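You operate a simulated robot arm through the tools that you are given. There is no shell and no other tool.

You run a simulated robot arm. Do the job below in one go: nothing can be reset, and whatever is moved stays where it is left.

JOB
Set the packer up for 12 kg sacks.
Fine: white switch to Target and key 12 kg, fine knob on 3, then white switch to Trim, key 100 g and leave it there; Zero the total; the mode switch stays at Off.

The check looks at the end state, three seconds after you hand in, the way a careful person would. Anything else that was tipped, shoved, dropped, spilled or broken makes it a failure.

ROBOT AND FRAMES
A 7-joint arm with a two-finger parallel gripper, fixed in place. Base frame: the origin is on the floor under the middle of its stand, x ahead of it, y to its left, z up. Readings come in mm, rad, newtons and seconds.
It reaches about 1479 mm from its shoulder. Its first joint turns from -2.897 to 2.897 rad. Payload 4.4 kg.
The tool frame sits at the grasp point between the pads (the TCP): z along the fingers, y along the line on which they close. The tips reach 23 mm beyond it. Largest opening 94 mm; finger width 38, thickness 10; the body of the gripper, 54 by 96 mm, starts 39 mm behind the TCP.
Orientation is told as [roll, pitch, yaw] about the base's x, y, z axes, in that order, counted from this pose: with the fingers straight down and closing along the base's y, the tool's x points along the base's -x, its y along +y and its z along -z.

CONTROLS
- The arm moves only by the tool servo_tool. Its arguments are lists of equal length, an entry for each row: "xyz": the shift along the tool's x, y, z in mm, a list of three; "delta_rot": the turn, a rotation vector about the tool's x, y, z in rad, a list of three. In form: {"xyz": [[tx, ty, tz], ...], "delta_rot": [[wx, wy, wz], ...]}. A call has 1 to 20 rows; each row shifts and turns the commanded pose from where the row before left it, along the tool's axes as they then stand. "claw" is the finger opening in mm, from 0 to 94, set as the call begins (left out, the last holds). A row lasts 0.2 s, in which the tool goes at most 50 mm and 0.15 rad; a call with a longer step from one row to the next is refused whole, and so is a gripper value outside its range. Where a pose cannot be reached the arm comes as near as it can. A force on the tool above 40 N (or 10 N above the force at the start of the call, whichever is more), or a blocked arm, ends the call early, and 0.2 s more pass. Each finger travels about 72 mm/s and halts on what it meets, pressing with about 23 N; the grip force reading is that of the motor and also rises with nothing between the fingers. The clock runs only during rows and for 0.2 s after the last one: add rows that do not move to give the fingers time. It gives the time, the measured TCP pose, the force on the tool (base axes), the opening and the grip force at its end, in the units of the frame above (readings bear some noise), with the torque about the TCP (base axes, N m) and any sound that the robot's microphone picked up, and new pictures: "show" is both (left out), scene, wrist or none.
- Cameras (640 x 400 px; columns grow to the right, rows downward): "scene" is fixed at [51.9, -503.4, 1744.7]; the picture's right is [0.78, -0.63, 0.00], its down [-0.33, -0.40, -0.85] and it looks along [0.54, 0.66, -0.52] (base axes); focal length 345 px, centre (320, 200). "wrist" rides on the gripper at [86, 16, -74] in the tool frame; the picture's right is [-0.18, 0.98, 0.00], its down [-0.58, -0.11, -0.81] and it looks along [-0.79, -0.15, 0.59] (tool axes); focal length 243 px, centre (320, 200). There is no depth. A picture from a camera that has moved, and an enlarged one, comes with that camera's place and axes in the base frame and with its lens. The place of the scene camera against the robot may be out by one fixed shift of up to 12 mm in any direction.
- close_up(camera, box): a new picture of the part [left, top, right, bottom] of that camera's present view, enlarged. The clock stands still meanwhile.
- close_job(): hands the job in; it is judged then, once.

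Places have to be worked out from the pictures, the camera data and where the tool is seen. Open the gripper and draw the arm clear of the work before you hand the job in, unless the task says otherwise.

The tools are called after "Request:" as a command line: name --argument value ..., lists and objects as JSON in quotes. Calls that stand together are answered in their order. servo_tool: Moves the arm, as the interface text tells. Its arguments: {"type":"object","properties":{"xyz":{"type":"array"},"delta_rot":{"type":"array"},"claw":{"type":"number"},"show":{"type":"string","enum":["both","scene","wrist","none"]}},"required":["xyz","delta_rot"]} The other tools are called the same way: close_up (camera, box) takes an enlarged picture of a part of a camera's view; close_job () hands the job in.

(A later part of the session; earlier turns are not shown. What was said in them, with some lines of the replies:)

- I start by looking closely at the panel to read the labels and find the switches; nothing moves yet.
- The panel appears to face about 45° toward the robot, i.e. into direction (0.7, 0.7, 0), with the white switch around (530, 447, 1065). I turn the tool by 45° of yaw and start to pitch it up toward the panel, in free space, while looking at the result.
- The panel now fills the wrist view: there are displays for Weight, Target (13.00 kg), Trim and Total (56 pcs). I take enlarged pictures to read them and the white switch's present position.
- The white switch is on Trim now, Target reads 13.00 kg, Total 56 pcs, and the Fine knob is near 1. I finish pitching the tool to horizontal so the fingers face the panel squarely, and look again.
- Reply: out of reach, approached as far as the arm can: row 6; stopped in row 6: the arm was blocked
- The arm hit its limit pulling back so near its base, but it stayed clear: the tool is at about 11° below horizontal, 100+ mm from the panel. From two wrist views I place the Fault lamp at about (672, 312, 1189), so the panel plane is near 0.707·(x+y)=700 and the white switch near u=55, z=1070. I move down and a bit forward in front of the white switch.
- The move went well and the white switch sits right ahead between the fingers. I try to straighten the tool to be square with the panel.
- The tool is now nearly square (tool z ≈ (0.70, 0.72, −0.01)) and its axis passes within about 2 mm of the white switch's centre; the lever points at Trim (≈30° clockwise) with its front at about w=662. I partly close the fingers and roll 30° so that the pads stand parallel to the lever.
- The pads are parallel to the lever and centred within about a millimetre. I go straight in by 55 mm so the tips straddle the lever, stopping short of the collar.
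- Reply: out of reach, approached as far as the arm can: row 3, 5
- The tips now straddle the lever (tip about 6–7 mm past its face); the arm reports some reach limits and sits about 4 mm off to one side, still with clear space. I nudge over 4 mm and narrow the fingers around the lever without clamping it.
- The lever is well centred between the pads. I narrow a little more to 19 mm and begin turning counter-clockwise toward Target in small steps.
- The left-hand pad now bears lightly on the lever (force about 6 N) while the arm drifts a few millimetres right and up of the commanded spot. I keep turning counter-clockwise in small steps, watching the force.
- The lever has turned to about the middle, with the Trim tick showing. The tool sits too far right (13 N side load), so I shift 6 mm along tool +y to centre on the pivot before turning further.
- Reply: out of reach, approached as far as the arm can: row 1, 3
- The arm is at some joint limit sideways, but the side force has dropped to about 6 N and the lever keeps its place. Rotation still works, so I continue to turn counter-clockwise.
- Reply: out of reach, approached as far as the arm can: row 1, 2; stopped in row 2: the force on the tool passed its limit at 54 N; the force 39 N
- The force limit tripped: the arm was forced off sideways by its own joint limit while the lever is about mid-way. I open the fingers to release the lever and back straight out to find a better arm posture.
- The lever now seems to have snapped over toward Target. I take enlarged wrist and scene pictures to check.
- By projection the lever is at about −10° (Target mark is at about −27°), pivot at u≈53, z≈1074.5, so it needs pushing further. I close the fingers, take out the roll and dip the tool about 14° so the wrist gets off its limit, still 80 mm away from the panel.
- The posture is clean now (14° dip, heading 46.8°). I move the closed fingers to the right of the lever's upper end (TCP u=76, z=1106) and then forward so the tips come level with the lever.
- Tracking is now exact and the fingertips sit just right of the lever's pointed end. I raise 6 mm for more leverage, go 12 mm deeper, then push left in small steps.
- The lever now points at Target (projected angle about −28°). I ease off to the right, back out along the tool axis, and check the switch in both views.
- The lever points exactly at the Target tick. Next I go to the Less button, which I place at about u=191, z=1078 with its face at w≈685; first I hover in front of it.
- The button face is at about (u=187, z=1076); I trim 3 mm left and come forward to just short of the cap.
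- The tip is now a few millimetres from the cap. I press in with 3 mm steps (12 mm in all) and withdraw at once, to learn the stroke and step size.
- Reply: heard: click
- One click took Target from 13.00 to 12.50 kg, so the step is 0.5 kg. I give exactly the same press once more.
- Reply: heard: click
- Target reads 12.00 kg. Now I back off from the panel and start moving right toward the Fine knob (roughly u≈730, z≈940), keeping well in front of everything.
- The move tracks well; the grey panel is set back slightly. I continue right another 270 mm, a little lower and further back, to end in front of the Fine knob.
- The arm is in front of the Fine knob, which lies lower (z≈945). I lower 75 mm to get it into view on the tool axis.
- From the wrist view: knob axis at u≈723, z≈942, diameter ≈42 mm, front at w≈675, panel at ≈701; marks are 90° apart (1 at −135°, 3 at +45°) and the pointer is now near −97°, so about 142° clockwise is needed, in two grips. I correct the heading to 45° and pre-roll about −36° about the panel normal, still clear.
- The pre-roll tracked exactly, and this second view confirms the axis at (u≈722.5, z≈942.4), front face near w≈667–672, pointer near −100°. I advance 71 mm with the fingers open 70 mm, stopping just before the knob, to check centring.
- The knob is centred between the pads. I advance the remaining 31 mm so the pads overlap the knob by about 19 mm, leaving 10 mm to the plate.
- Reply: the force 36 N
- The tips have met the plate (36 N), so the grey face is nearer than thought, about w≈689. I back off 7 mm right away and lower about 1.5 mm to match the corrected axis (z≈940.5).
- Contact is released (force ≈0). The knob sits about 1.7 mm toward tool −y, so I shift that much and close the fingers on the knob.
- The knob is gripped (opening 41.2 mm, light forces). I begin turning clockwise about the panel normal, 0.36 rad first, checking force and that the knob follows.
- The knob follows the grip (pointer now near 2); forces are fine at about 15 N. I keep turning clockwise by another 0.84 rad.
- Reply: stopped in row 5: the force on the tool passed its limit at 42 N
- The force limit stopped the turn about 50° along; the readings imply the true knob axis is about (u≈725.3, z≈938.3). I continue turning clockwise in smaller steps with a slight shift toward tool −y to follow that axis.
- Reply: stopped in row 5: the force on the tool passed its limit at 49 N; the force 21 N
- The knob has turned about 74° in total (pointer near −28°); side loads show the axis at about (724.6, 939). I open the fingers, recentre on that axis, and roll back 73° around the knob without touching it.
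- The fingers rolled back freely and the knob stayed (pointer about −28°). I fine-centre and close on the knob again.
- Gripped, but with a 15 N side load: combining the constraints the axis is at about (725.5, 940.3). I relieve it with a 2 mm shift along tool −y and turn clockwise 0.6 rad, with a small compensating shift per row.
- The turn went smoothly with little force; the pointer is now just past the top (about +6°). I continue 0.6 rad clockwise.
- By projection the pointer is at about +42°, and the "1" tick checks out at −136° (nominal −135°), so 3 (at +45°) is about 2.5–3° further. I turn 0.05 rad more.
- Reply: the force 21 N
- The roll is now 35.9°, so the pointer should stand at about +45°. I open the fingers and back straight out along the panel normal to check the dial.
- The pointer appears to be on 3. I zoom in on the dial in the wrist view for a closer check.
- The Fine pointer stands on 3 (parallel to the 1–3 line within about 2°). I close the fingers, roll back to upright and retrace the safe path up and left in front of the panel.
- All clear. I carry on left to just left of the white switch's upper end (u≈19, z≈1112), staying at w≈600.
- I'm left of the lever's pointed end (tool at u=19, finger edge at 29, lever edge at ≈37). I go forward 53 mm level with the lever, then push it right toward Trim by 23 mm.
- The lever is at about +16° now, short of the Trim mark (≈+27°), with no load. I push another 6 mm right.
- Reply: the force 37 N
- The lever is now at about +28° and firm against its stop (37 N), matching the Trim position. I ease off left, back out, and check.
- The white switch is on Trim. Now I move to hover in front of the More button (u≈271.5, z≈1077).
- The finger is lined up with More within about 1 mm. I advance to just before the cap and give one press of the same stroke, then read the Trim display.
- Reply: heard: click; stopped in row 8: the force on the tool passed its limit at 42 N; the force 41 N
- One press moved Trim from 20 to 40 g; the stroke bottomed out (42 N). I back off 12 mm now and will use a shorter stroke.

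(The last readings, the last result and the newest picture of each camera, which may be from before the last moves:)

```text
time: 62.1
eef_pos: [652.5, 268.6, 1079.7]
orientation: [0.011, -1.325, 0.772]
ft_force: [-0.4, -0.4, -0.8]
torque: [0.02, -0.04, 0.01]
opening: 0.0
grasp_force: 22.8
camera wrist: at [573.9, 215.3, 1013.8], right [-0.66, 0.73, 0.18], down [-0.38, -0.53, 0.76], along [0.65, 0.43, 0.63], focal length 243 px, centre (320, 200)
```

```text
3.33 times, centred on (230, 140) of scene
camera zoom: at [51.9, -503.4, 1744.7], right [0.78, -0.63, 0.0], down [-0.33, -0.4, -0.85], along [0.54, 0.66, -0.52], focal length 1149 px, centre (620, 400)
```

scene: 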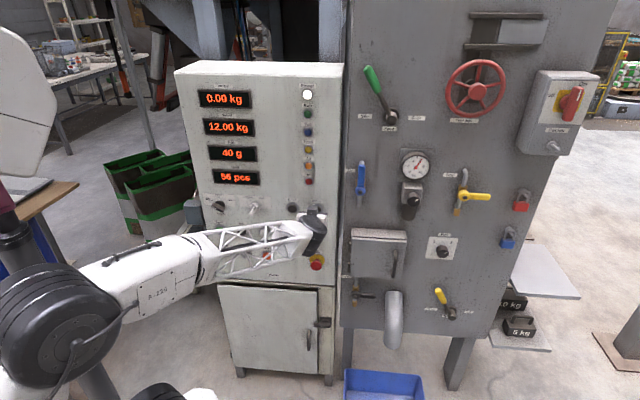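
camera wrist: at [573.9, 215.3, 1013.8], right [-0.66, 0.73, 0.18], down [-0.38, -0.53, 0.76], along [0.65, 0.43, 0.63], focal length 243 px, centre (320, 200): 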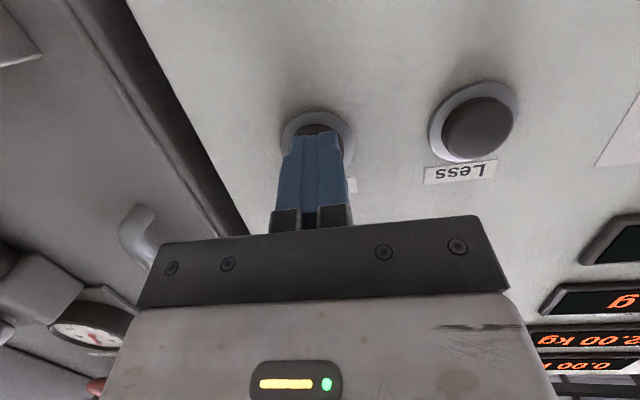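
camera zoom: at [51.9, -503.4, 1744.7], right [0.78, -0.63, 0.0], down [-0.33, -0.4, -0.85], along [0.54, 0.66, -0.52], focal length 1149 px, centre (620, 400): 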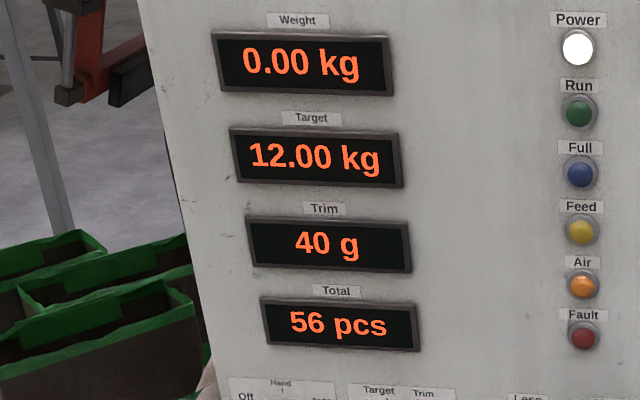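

Trim shows 40 g and the button is released. I press again with a 9 mm stroke.

Request:
servo_tool --xyz '[[-0.7, 0, 2.9], [-0.7, 0, 2.9], [-0.7, 0, 2.9], [1.05, 0, -4.35], [1.05, 0, -4.35]]' --delta_rot '[[0, 0, 0], [0, 0, 0], [0, 0, 0], [0, 0, 0], [0, 0, 0]]' --show "scene"

Request:
close_up --camera "scene" --box '[190, 80, 270, 200]'

```text
time: 63.3
eef_pos: [652.8, 267.8, 1079.4]
orientation: [0.009, -1.326, 0.771]
ft_force: [-0.5, 0.0, -0.8]
torque: [0.0, 0.0, -0.05]
opening: 0.0
grasp_force: 22.8
heard: click
```

scene: 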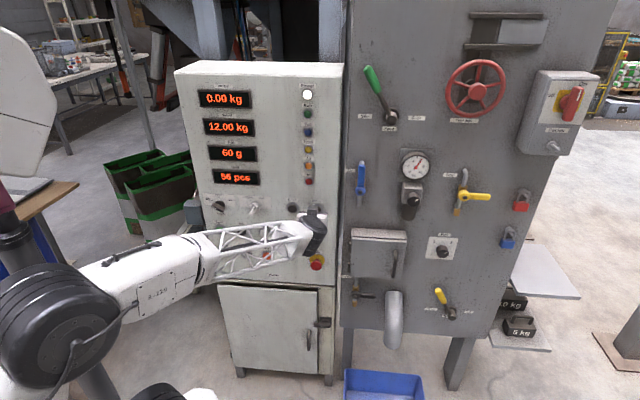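

```text
3.33 times, centred on (230, 140) of scene
camera zoom: at [51.9, -503.4, 1744.7], right [0.78, -0.63, 0.0], down [-0.33, -0.4, -0.85], along [0.54, 0.66, -0.52], focal length 1149 px, centre (620, 400)
```

zoom: 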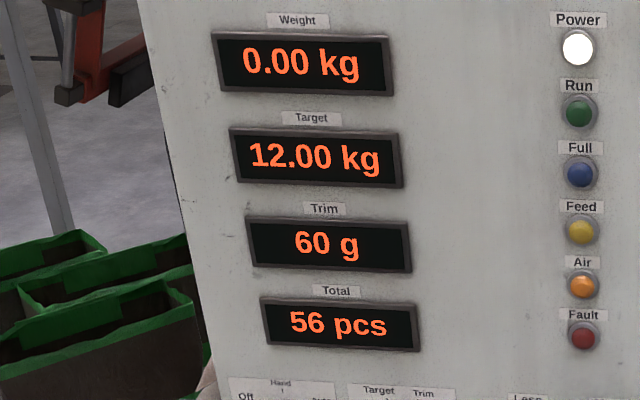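

The 9 mm stroke works cleanly: Trim is 60 g. I repeat it once more.

Request:
servo_tool --xyz '[[-0.7, 0, 2.9], [-0.7, 0, 2.9], [-0.7, 0, 2.9], [1.05, 0, -4.35], [1.05, 0, -4.35]]' --delta_rot '[[0, 0, 0], [0, 0, 0], [0, 0, 0], [0, 0, 0], [0, 0, 0]]' --show "scene"

Request:
close_up --camera "scene" --box '[190, 80, 270, 200]'

```text
time: 64.5
eef_pos: [650.6, 268.4, 1078.6]
orientation: [0.011, -1.327, 0.773]
ft_force: [0.0, 0.8, -0.9]
torque: [0.01, 0.02, 0.02]
opening: 0.0
grasp_force: 23.1
heard: click
```

scene: 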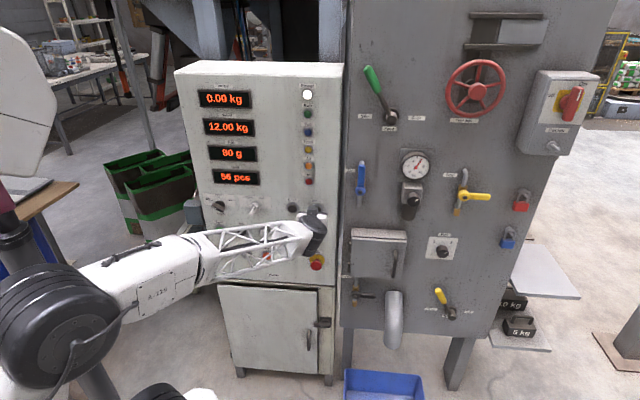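

```text
3.33 times, centred on (230, 140) of scene
camera zoom: at [51.9, -503.4, 1744.7], right [0.78, -0.63, 0.0], down [-0.33, -0.4, -0.85], along [0.54, 0.66, -0.52], focal length 1149 px, centre (620, 400)
```

zoom: 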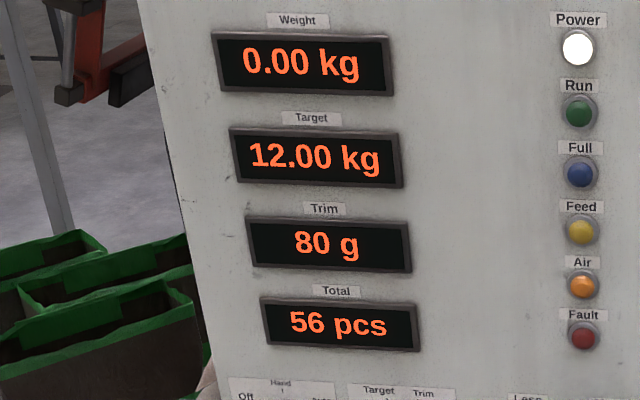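

Trim is 80 g; one last press of More should bring it to 100 g.

Request:
servo_tool --xyz '[[-0.7, 0, 2.9], [-0.7, 0, 2.9], [-0.7, 0, 2.9], [1.05, 0, -4.35], [1.05, 0, -4.35]]' --delta_rot '[[0, 0, 0], [0, 0, 0], [0, 0, 0], [0, 0, 0], [0, 0, 0]]' --show "scene"

Request:
close_up --camera "scene" --box '[190, 80, 270, 200]'

```text
time: 65.7
eef_pos: [652.3, 269.3, 1079.4]
orientation: [0.011, -1.326, 0.771]
ft_force: [-0.2, -0.2, 0.8]
torque: [0.03, -0.04, -0.03]
opening: 0.0
grasp_force: 22.8
heard: click
```

scene: 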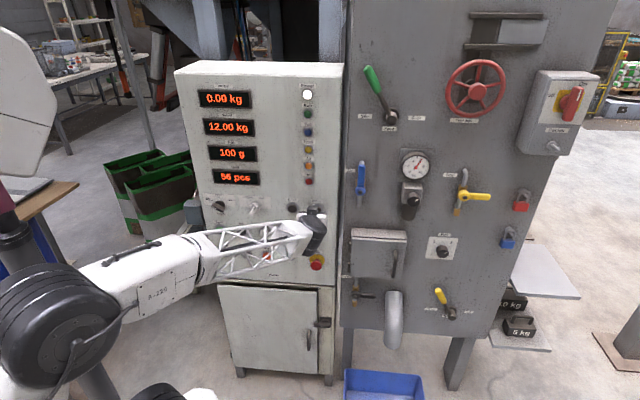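

```text
3.33 times, centred on (230, 140) of scene
camera zoom: at [51.9, -503.4, 1744.7], right [0.78, -0.63, 0.0], down [-0.33, -0.4, -0.85], along [0.54, 0.66, -0.52], focal length 1149 px, centre (620, 400)
```

zoom: 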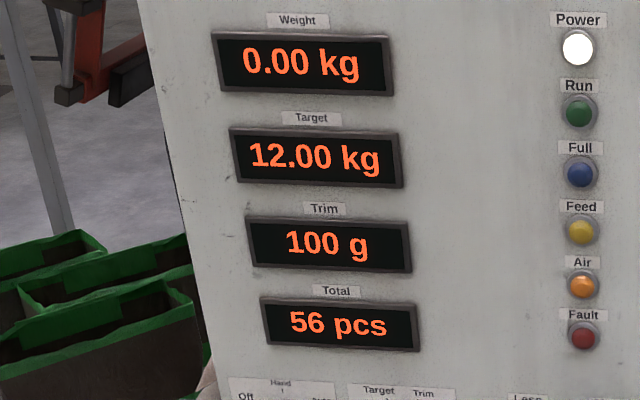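

Trim reads 100 g and Target 12.00 kg with the white switch on Trim. Next is Zero, lower down at about u≈−6, z≈857; I back off, dip the tool further (to about 29°) for the low reach, and move left and down in free space.

Request:
servo_tool --xyz '[[4.8, 0, -19.4], [4.8, 0, -19.4], [4.8, 0, -19.4], [0, 0, 0], [0, 0, 0], [10.95, 34.6, 6.04], [10.95, 34.6, 6.04], [10.95, 34.6, 6.04], [10.95, 34.6, 6.04], [10.95, 34.6, 6.04], [10.95, 34.6, 6.04], [10.95, 34.6, 6.04], [10.95, 34.6, 6.04]]' --delta_rot '[[0, 0, 0], [0, 0, 0], [0, 0, 0], [0, 0.13, 0], [0, 0.13, 0], [0, 0, 0], [0, 0, 0], [0, 0, 0], [0, 0, 0], [0, 0, 0], [0, 0, 0], [0, 0, 0], [0, 0, 0]]'

Request:
close_up --camera "scene" --box '[190, 190, 350, 290]'

```text
time: 68.5
eef_pos: [413.9, 423.6, 978.8]
orientation: [0.01, -1.067, 0.774]
ft_force: [-0.6, 0.4, 0.2]
torque: [0.0, 0.0, -0.02]
opening: 0.0
grasp_force: 23.4
camera wrist: at [326.4, 361.1, 940.5], right [-0.63, 0.76, 0.16], down [-0.22, -0.38, 0.9], along [0.74, 0.53, 0.41], focal length 243 px, centre (320, 200)
```

scene: 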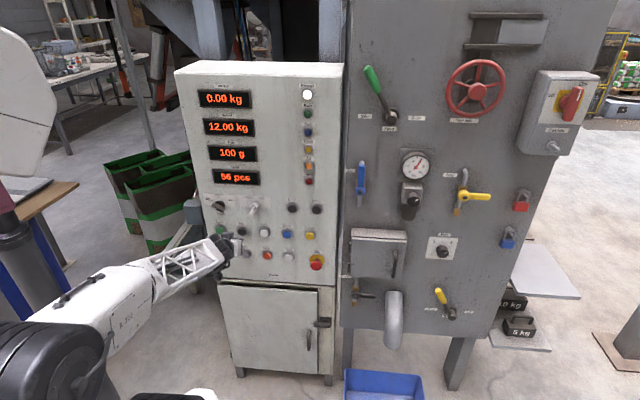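
wrist: 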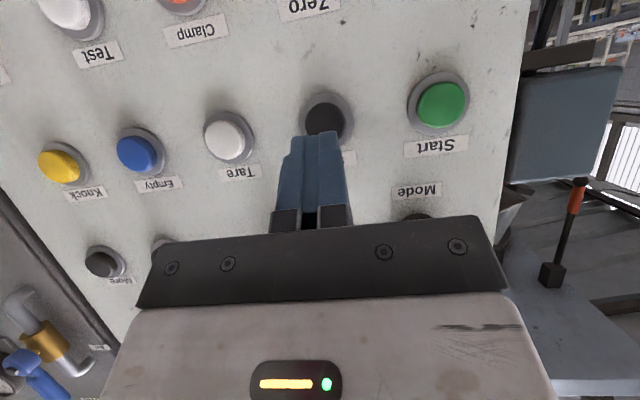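

```text
4.00 times, centred on (270, 240) of scene
camera zoom: at [51.9, -503.4, 1744.7], right [0.78, -0.63, 0.0], down [-0.33, -0.4, -0.85], along [0.54, 0.66, -0.52], focal length 1379 px, centre (520, 40)
```

zoom: 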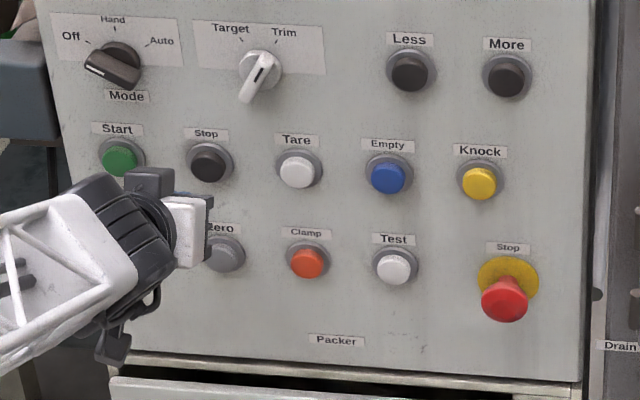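

The tool is in front of the Stop/Tare row and tracking well. I lower another 99 mm toward the Zero row and look.

Request:
servo_tool --xyz '[[21.7, 0, 12], [21.7, 0, 12], [21.7, 0, 12], [21.7, 0, 12]]' --delta_rot '[[0, 0, 0], [0, 0, 0], [0, 0, 0], [0, 0, 0]]'

Request:
close_up --camera "wrist" --box '[180, 0, 460, 175]'

Request:
close_up --camera "scene" --box '[190, 190, 350, 290]'

```text
time: 69.5
eef_pos: [412.6, 424.4, 880.1]
orientation: [0.007, -1.066, 0.774]
ft_force: [0.2, 0.1, -0.2]
torque: [-0.04, 0.01, -0.04]
opening: 0.0
grasp_force: 22.5
camera wrist: at [324.3, 360.9, 841.7], right [-0.63, 0.76, 0.16], down [-0.22, -0.38, 0.9], along [0.74, 0.53, 0.41], focal length 243 px, centre (320, 200)
```

scene: 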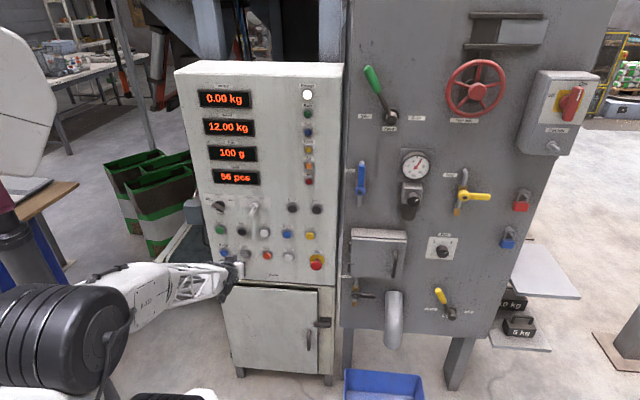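
wrist: 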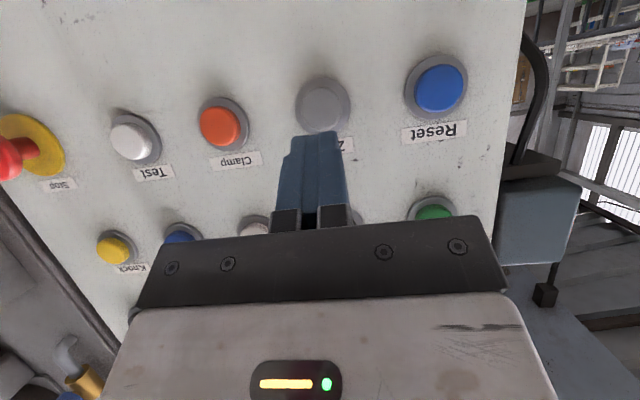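

```text
2.29 times, centred on (320, 88) of wrist
camera zoom: at [324.3, 360.9, 841.7], right [-0.63, 0.76, 0.16], down [-0.22, -0.38, 0.9], along [0.74, 0.53, 0.41], focal length 555 px, centre (320, 457)
```

zoom: 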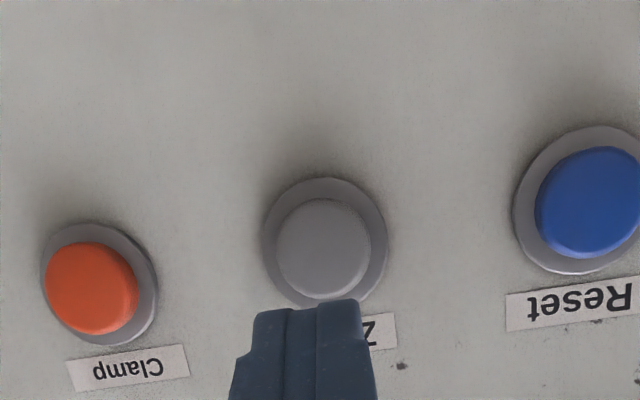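

```text
4.00 times, centred on (270, 240) of scene
camera zoom: at [51.9, -503.4, 1744.7], right [0.78, -0.63, 0.0], down [-0.33, -0.4, -0.85], along [0.54, 0.66, -0.52], focal length 1379 px, centre (520, 40)
```

zoom: 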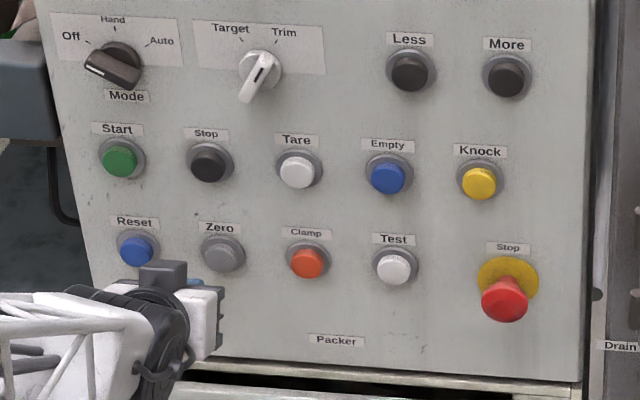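

Zero's cap is at about (u=−7, z=854.5), right ahead. I approach to w≈640 with the upper tip edge aimed at the cap's middle.

Request:
servo_tool --xyz '[[0.33, -0.33, 13.9], [0.33, -0.33, 13.9], [0.33, -0.33, 13.9], [0.33, -0.33, 13.9]]' --delta_rot '[[0, 0, 0], [0, 0, 0], [0, 0, 0], [0, 0, 0]]'

Request:
close_up --camera "wrist" --box '[180, 20, 460, 195]'

Request:
close_up --camera "scene" --box '[210, 230, 290, 280]'

```text
time: 70.5
eef_pos: [449.1, 456.4, 853.7]
orientation: [0.006, -1.067, 0.775]
ft_force: [0.1, 0.8, 0.8]
torque: [-0.01, 0.03, -0.06]
opening: 0.2
grasp_force: 22.9
camera wrist: at [361.8, 393.4, 813.9], right [-0.63, 0.76, 0.16], down [-0.22, -0.38, 0.9], along [0.74, 0.53, 0.41], focal length 243 px, centre (320, 200)
```

scene: 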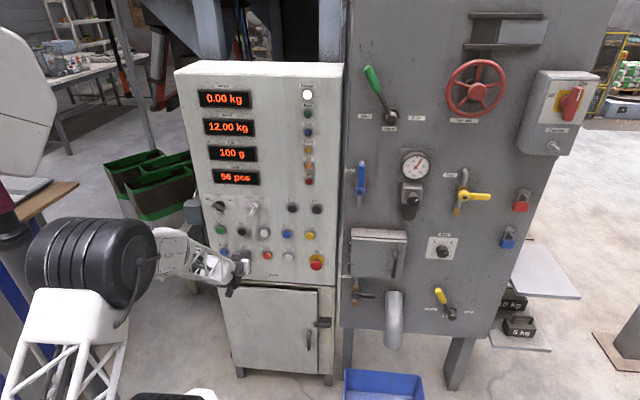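
wrist: 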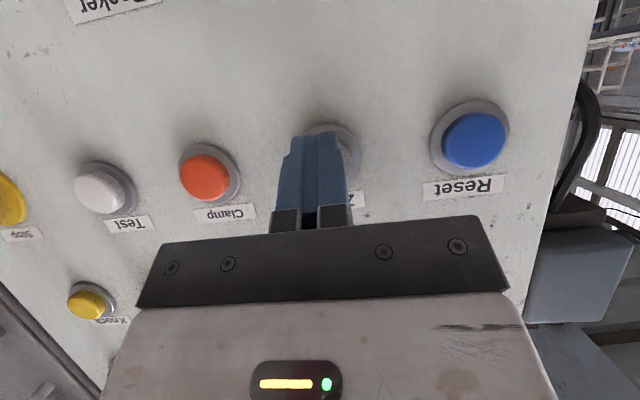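

```text
2.29 times, centred on (320, 108) of wrist
camera zoom: at [361.8, 393.4, 813.9], right [-0.63, 0.76, 0.16], down [-0.22, -0.38, 0.9], along [0.74, 0.53, 0.41], focal length 555 px, centre (320, 411)
```

zoom: 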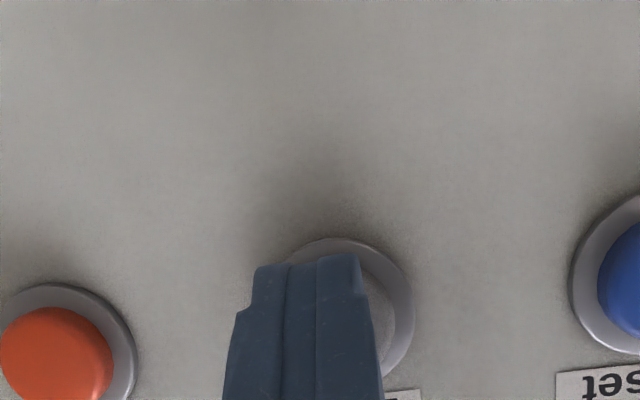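

```text
8.00 times, centred on (250, 255) of scene
camera zoom: at [51.9, -503.4, 1744.7], right [0.78, -0.63, 0.0], down [-0.33, -0.4, -0.85], along [0.54, 0.66, -0.52], focal length 2758 px, centre (880, -240)
```

zoom: 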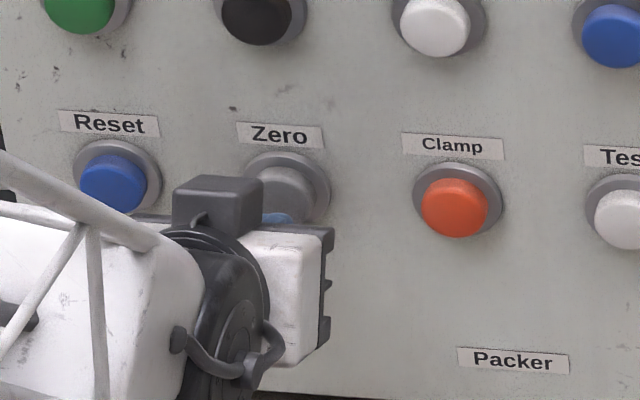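

The finger would strike about 4 mm right and 7 mm high of the cap's centre, so I correct by 4 mm left and 5 mm down, then press in gradually to w≈660 and withdraw.

Request:
servo_tool --xyz '[[4.4, 4, 2.4], [-1.93, 0, 3.5], [-1.93, 0, 3.5], [-1.93, 0, 3.5], [-1.21, 0, 2.19], [-1.21, 0, 2.19], [-1.21, 0, 2.19], [3.87, 0, -7], [3.87, 0, -7]]' --delta_rot '[[0, 0, 0], [0, 0, 0], [0, 0, 0], [0, 0, 0], [0, 0, 0], [0, 0, 0], [0, 0, 0], [0, 0, 0], [0, 0, 0]]'

Request:
close_up --camera "scene" --box '[190, 80, 270, 200]'

```text
time: 72.5
eef_pos: [447.4, 461.2, 848.5]
orientation: [0.006, -1.067, 0.777]
ft_force: [0.0, 0.1, 0.3]
torque: [0.05, -0.01, 0.03]
opening: 0.1
grasp_force: 23.2
heard: click
camera wrist: at [360.8, 398.6, 809.3], right [-0.63, 0.76, 0.16], down [-0.22, -0.38, 0.9], along [0.74, 0.53, 0.41], focal length 243 px, centre (320, 200)
```

scene: 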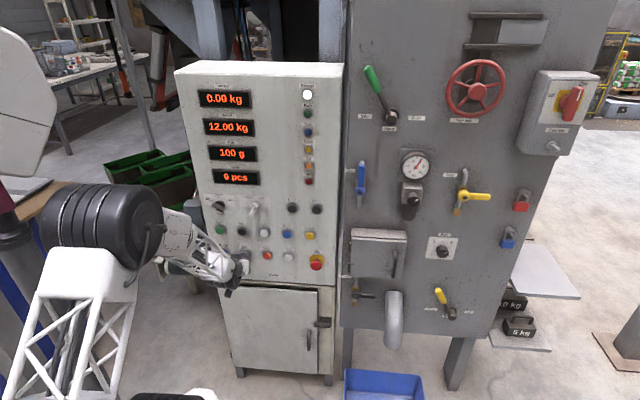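
wrist: 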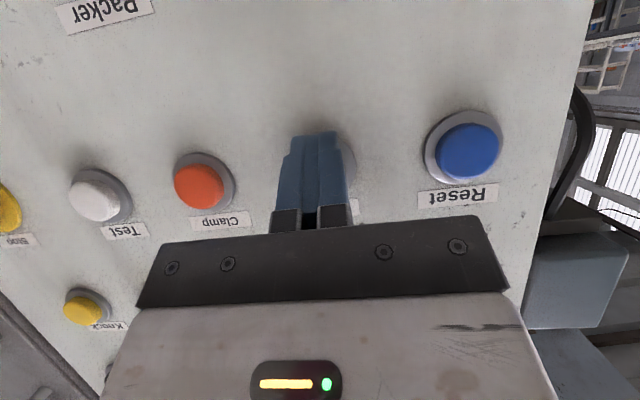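

```text
3.33 times, centred on (230, 140) of scene
camera zoom: at [51.9, -503.4, 1744.7], right [0.78, -0.63, 0.0], down [-0.33, -0.4, -0.85], along [0.54, 0.66, -0.52], focal length 1149 px, centre (620, 400)
```

zoom: 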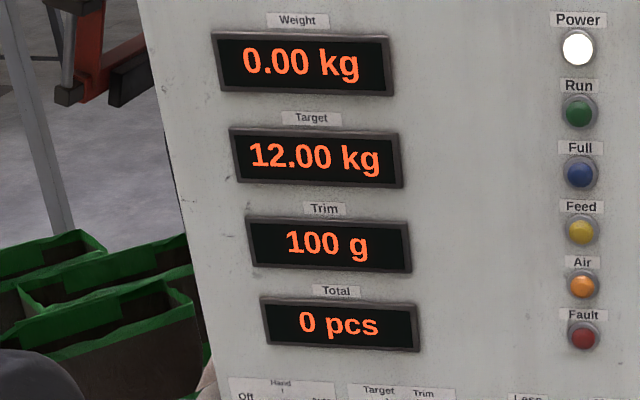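

Total now reads 0 pcs, with Target 12.00 kg and Trim 100 g. I retreat from the panel along the same safe path, move up, and open the gripper.

Request:
servo_tool --xyz '[[6, 0, -10.9], [6, 0, -10.9], [6, 0, -10.9], [6, 0, -10.9], [-22.8, 0, -12.6], [-22.8, 0, -12.6], [-22.8, 0, -12.6], [-22.8, 0, -12.6], [-22.8, 0, -12.6]]' --delta_rot '[[0, 0, 0], [0, 0, 0], [0, 0, 0], [0, 0, 0], [0, 0, 0], [0, 0, 0], [0, 0, 0], [0, 0, 0], [0, 0, 0]]'

Request:
close_up --camera "scene" --box '[190, 190, 350, 290]'

```text
time: 74.5
eef_pos: [413.9, 425.2, 977.6]
orientation: [0.006, -1.065, 0.778]
ft_force: [-0.5, -1.0, 0.2]
torque: [-0.02, -0.05, 0.01]
opening: 0.0
grasp_force: 23.1
camera wrist: at [326.1, 362.2, 938.2], right [-0.63, 0.76, 0.16], down [-0.22, -0.38, 0.9], along [0.74, 0.53, 0.41], focal length 243 px, centre (320, 200)
```

scene: 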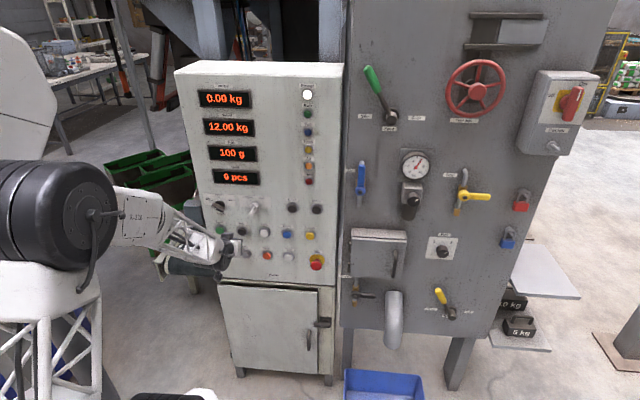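
wrist: 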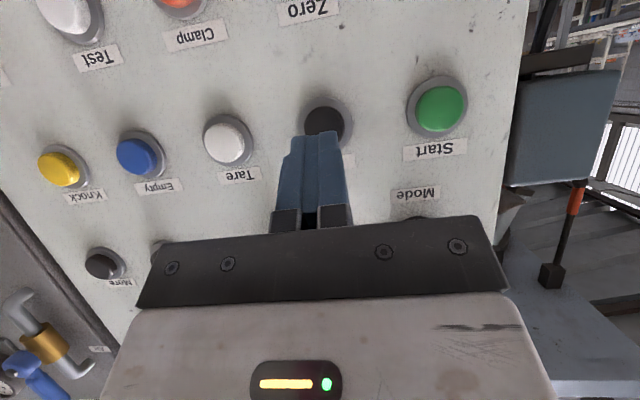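

```text
4.00 times, centred on (270, 240) of scene
camera zoom: at [51.9, -503.4, 1744.7], right [0.78, -0.63, 0.0], down [-0.33, -0.4, -0.85], along [0.54, 0.66, -0.52], focal length 1379 px, centre (520, 40)
```

zoom: 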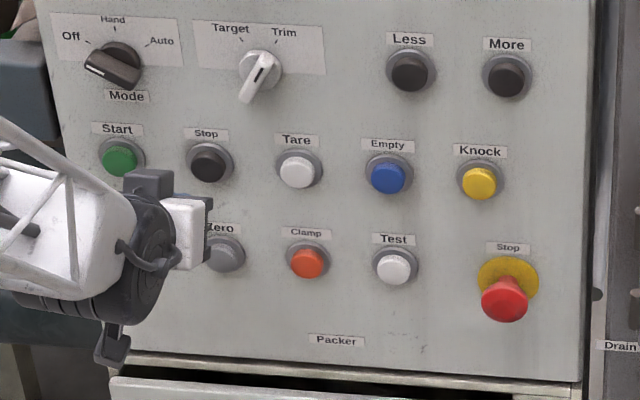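

Mode still Off, white switch on Trim. I move further up and away, opening the gripper in free space.

Request:
servo_tool --xyz '[[-21.9, 0, -12.1], [-21.9, 0, -12.1], [-21.9, 0, -12.1], [-21.9, 0, -12.1], [-21.9, 0, -12.1], [-21.9, 0, -12.1], [0, 0, -10], [0, 0, -10], [0, 0, 0]]' --delta_rot '[[0, 0, 0], [0, 0, 0], [0, 0, 0], [0, 0, 0], [0, 0, 0], [0, 0, 0], [0, 0, 0], [0, 0, 0], [0, 0, 0]]' --claw 90

Request:
close_up --camera "scene" --box '[170, 60, 350, 172]'

Request:
close_up --camera "scene" --box '[190, 180, 350, 280]'

Request:
close_up --camera "scene" --box '[400, 160, 560, 260]'

```text
time: 76.5
eef_pos: [400.1, 410.4, 1137.5]
orientation: [0.007, -1.066, 0.777]
ft_force: [0.6, 0.9, -1.1]
torque: [-0.02, 0.03, -0.01]
opening: 89.6
grasp_force: 0.1
camera wrist: at [312.3, 348.6, 1098.8], right [-0.63, 0.76, 0.16], down [-0.22, -0.38, 0.9], along [0.74, 0.53, 0.41], focal length 243 px, centre (320, 200)
```

scene: 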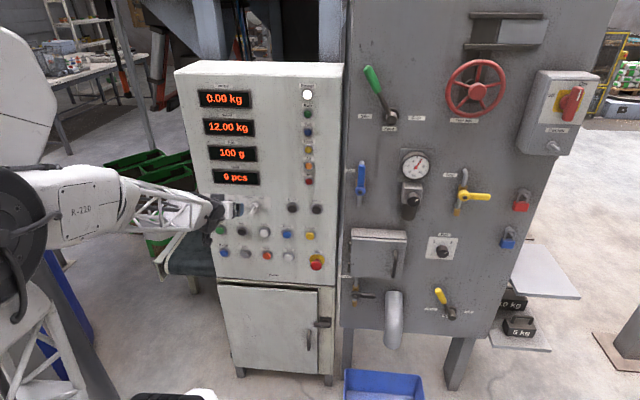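
wrist: 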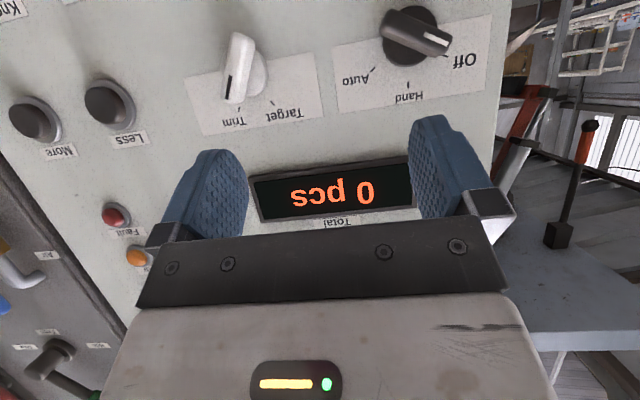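

```text
3.56 times, centred on (260, 116) of scene
camera zoom: at [51.9, -503.4, 1744.7], right [0.78, -0.63, 0.0], down [-0.33, -0.4, -0.85], along [0.54, 0.66, -0.52], focal length 1226 px, centre (533, 499)
```

zoom: 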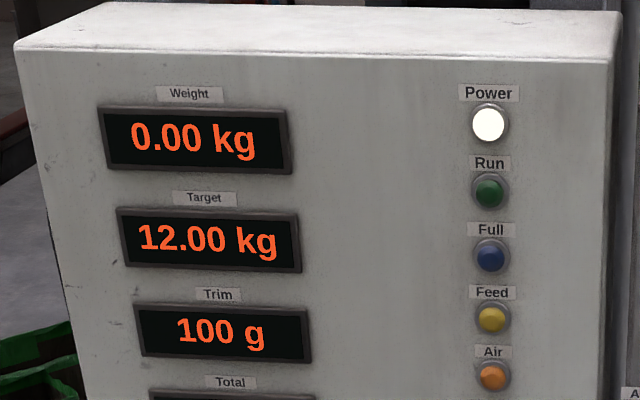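

```text
4.00 times, centred on (270, 230) of scene
camera zoom: at [51.9, -503.4, 1744.7], right [0.78, -0.63, 0.0], down [-0.33, -0.4, -0.85], along [0.54, 0.66, -0.52], focal length 1379 px, centre (520, 80)
```

zoom: 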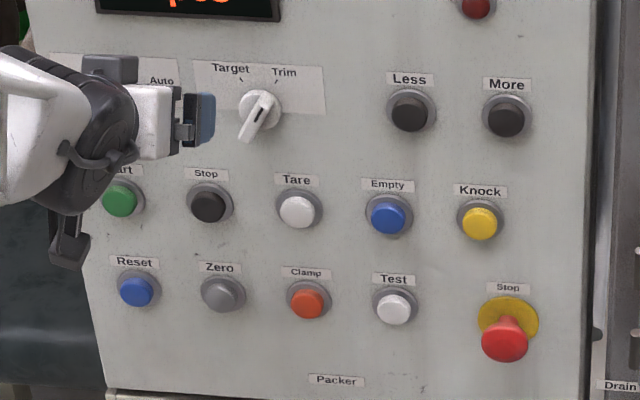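

```text
4.00 times, centred on (480, 210) of scene
camera zoom: at [51.9, -503.4, 1744.7], right [0.78, -0.63, 0.0], down [-0.33, -0.4, -0.85], along [0.54, 0.66, -0.52], focal length 1379 px, centre (-320, 160)
```

zoom: 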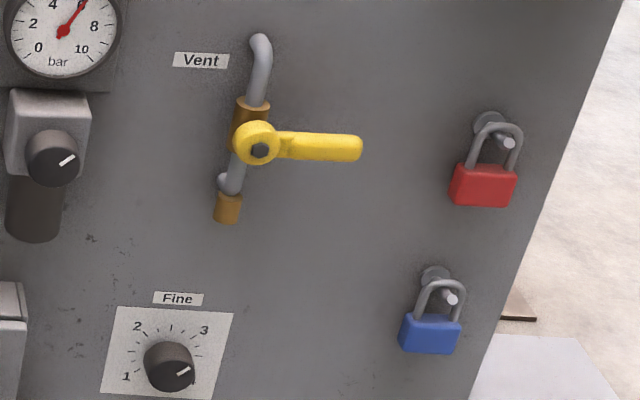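

Everything reads as required: Target 12.00 kg, Trim 100 g, Total 0 pcs, white switch on Trim, Fine on 3, Mode on Off. I draw the arm a little further back and up for clearance.

Request:
servo_tool --xyz '[[-8.9, 0, -14.9], [-8.9, 0, -14.9], [-8.9, 0, -14.9], [-8.9, 0, -14.9], [0, 0, 0]]' --delta_rot '[[0, 0, 0], [0, 0, 0], [0, 0, 0], [0, 0, 0], [0, 0, 0]]'

Request:
close_up --camera "scene" --box '[190, 180, 350, 280]'

Request:
close_up --camera "wrist" --box '[160, 0, 520, 225]'

```text
time: 77.7
eef_pos: [375.5, 386.6, 1198.7]
orientation: [0.007, -1.067, 0.775]
ft_force: [-0.3, -0.1, 1.0]
torque: [0.03, 0.0, 0.0]
opening: 90.0
grasp_force: 0.0
camera wrist: at [288.3, 324.5, 1159.1], right [-0.63, 0.76, 0.16], down [-0.22, -0.38, 0.9], along [0.74, 0.53, 0.41], focal length 243 px, centre (320, 200)
```

scene: 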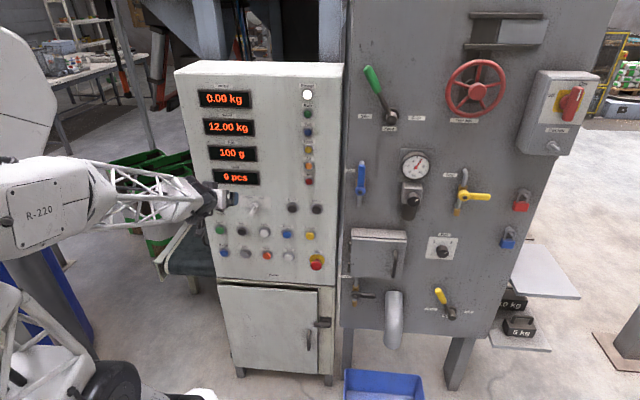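
wrist: 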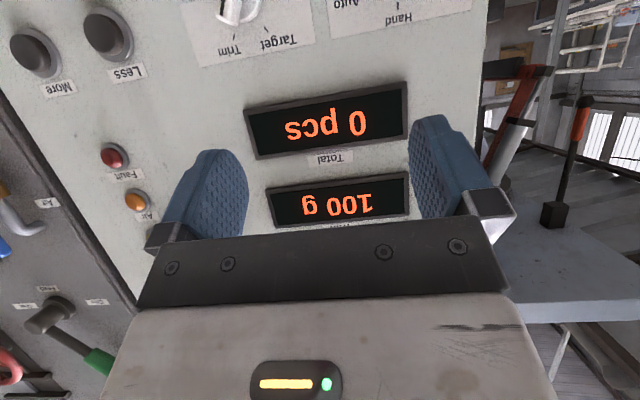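

```text
4.00 times, centred on (270, 230) of scene
camera zoom: at [51.9, -503.4, 1744.7], right [0.78, -0.63, 0.0], down [-0.33, -0.4, -0.85], along [0.54, 0.66, -0.52], focal length 1379 px, centre (520, 80)
```

zoom: 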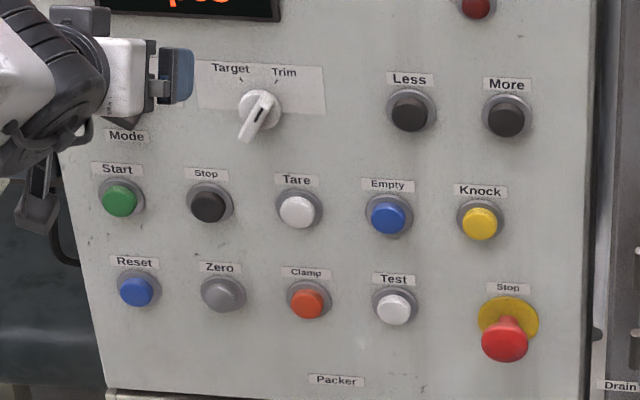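

```text
1.78 times, centred on (340, 112) of wrist
camera zoom: at [288.3, 324.5, 1159.1], right [-0.63, 0.76, 0.16], down [-0.22, -0.38, 0.9], along [0.74, 0.53, 0.41], focal length 431 px, centre (284, 356)
```

zoom: 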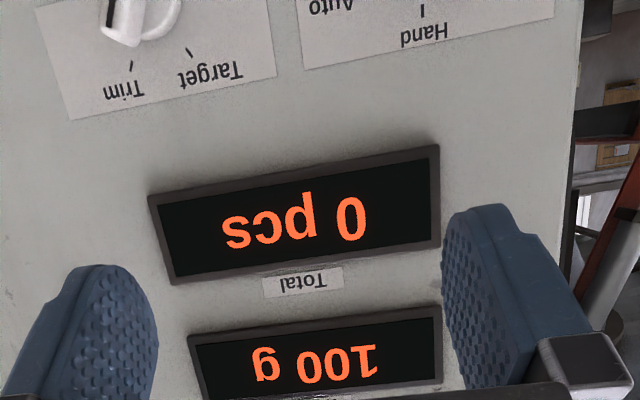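

The arm is well clear with the gripper open, and all settings hold: 12.00 kg, 100 g, 0 pcs, white switch on Trim, Fine on 3, Mode Off. I hand the job in.

Request:
close_job

```text
The job is handed in.
```

The packer is set up for 12 kg sacks, and I've handed the job in. The last pictures before hand-in showed:

| Item | State |
|---|---|
| Target | 12.00 kg (was 13.00 kg) |
| Trim | 100 g (was 20 g) |
| White switch | On Trim |
| Fine knob | On 3, within about 2–3° |
| Total | 0 pcs (was 56) |
| Mode switch | Off, not touched |

Contact went over the 40 N force limit a few times:
- **White switch:** one push reached 54 N.
- **Fine knob:** turning it reached 49 N.
- **More button:** the first press bottomed out at 42 N.

Separately, the open fingers met the plate around the Fine knob at about 36 N. Each time I backed off or eased the load, and nothing looked displaced or damaged afterwards.

The arm is clear of the panel with the gripper open.
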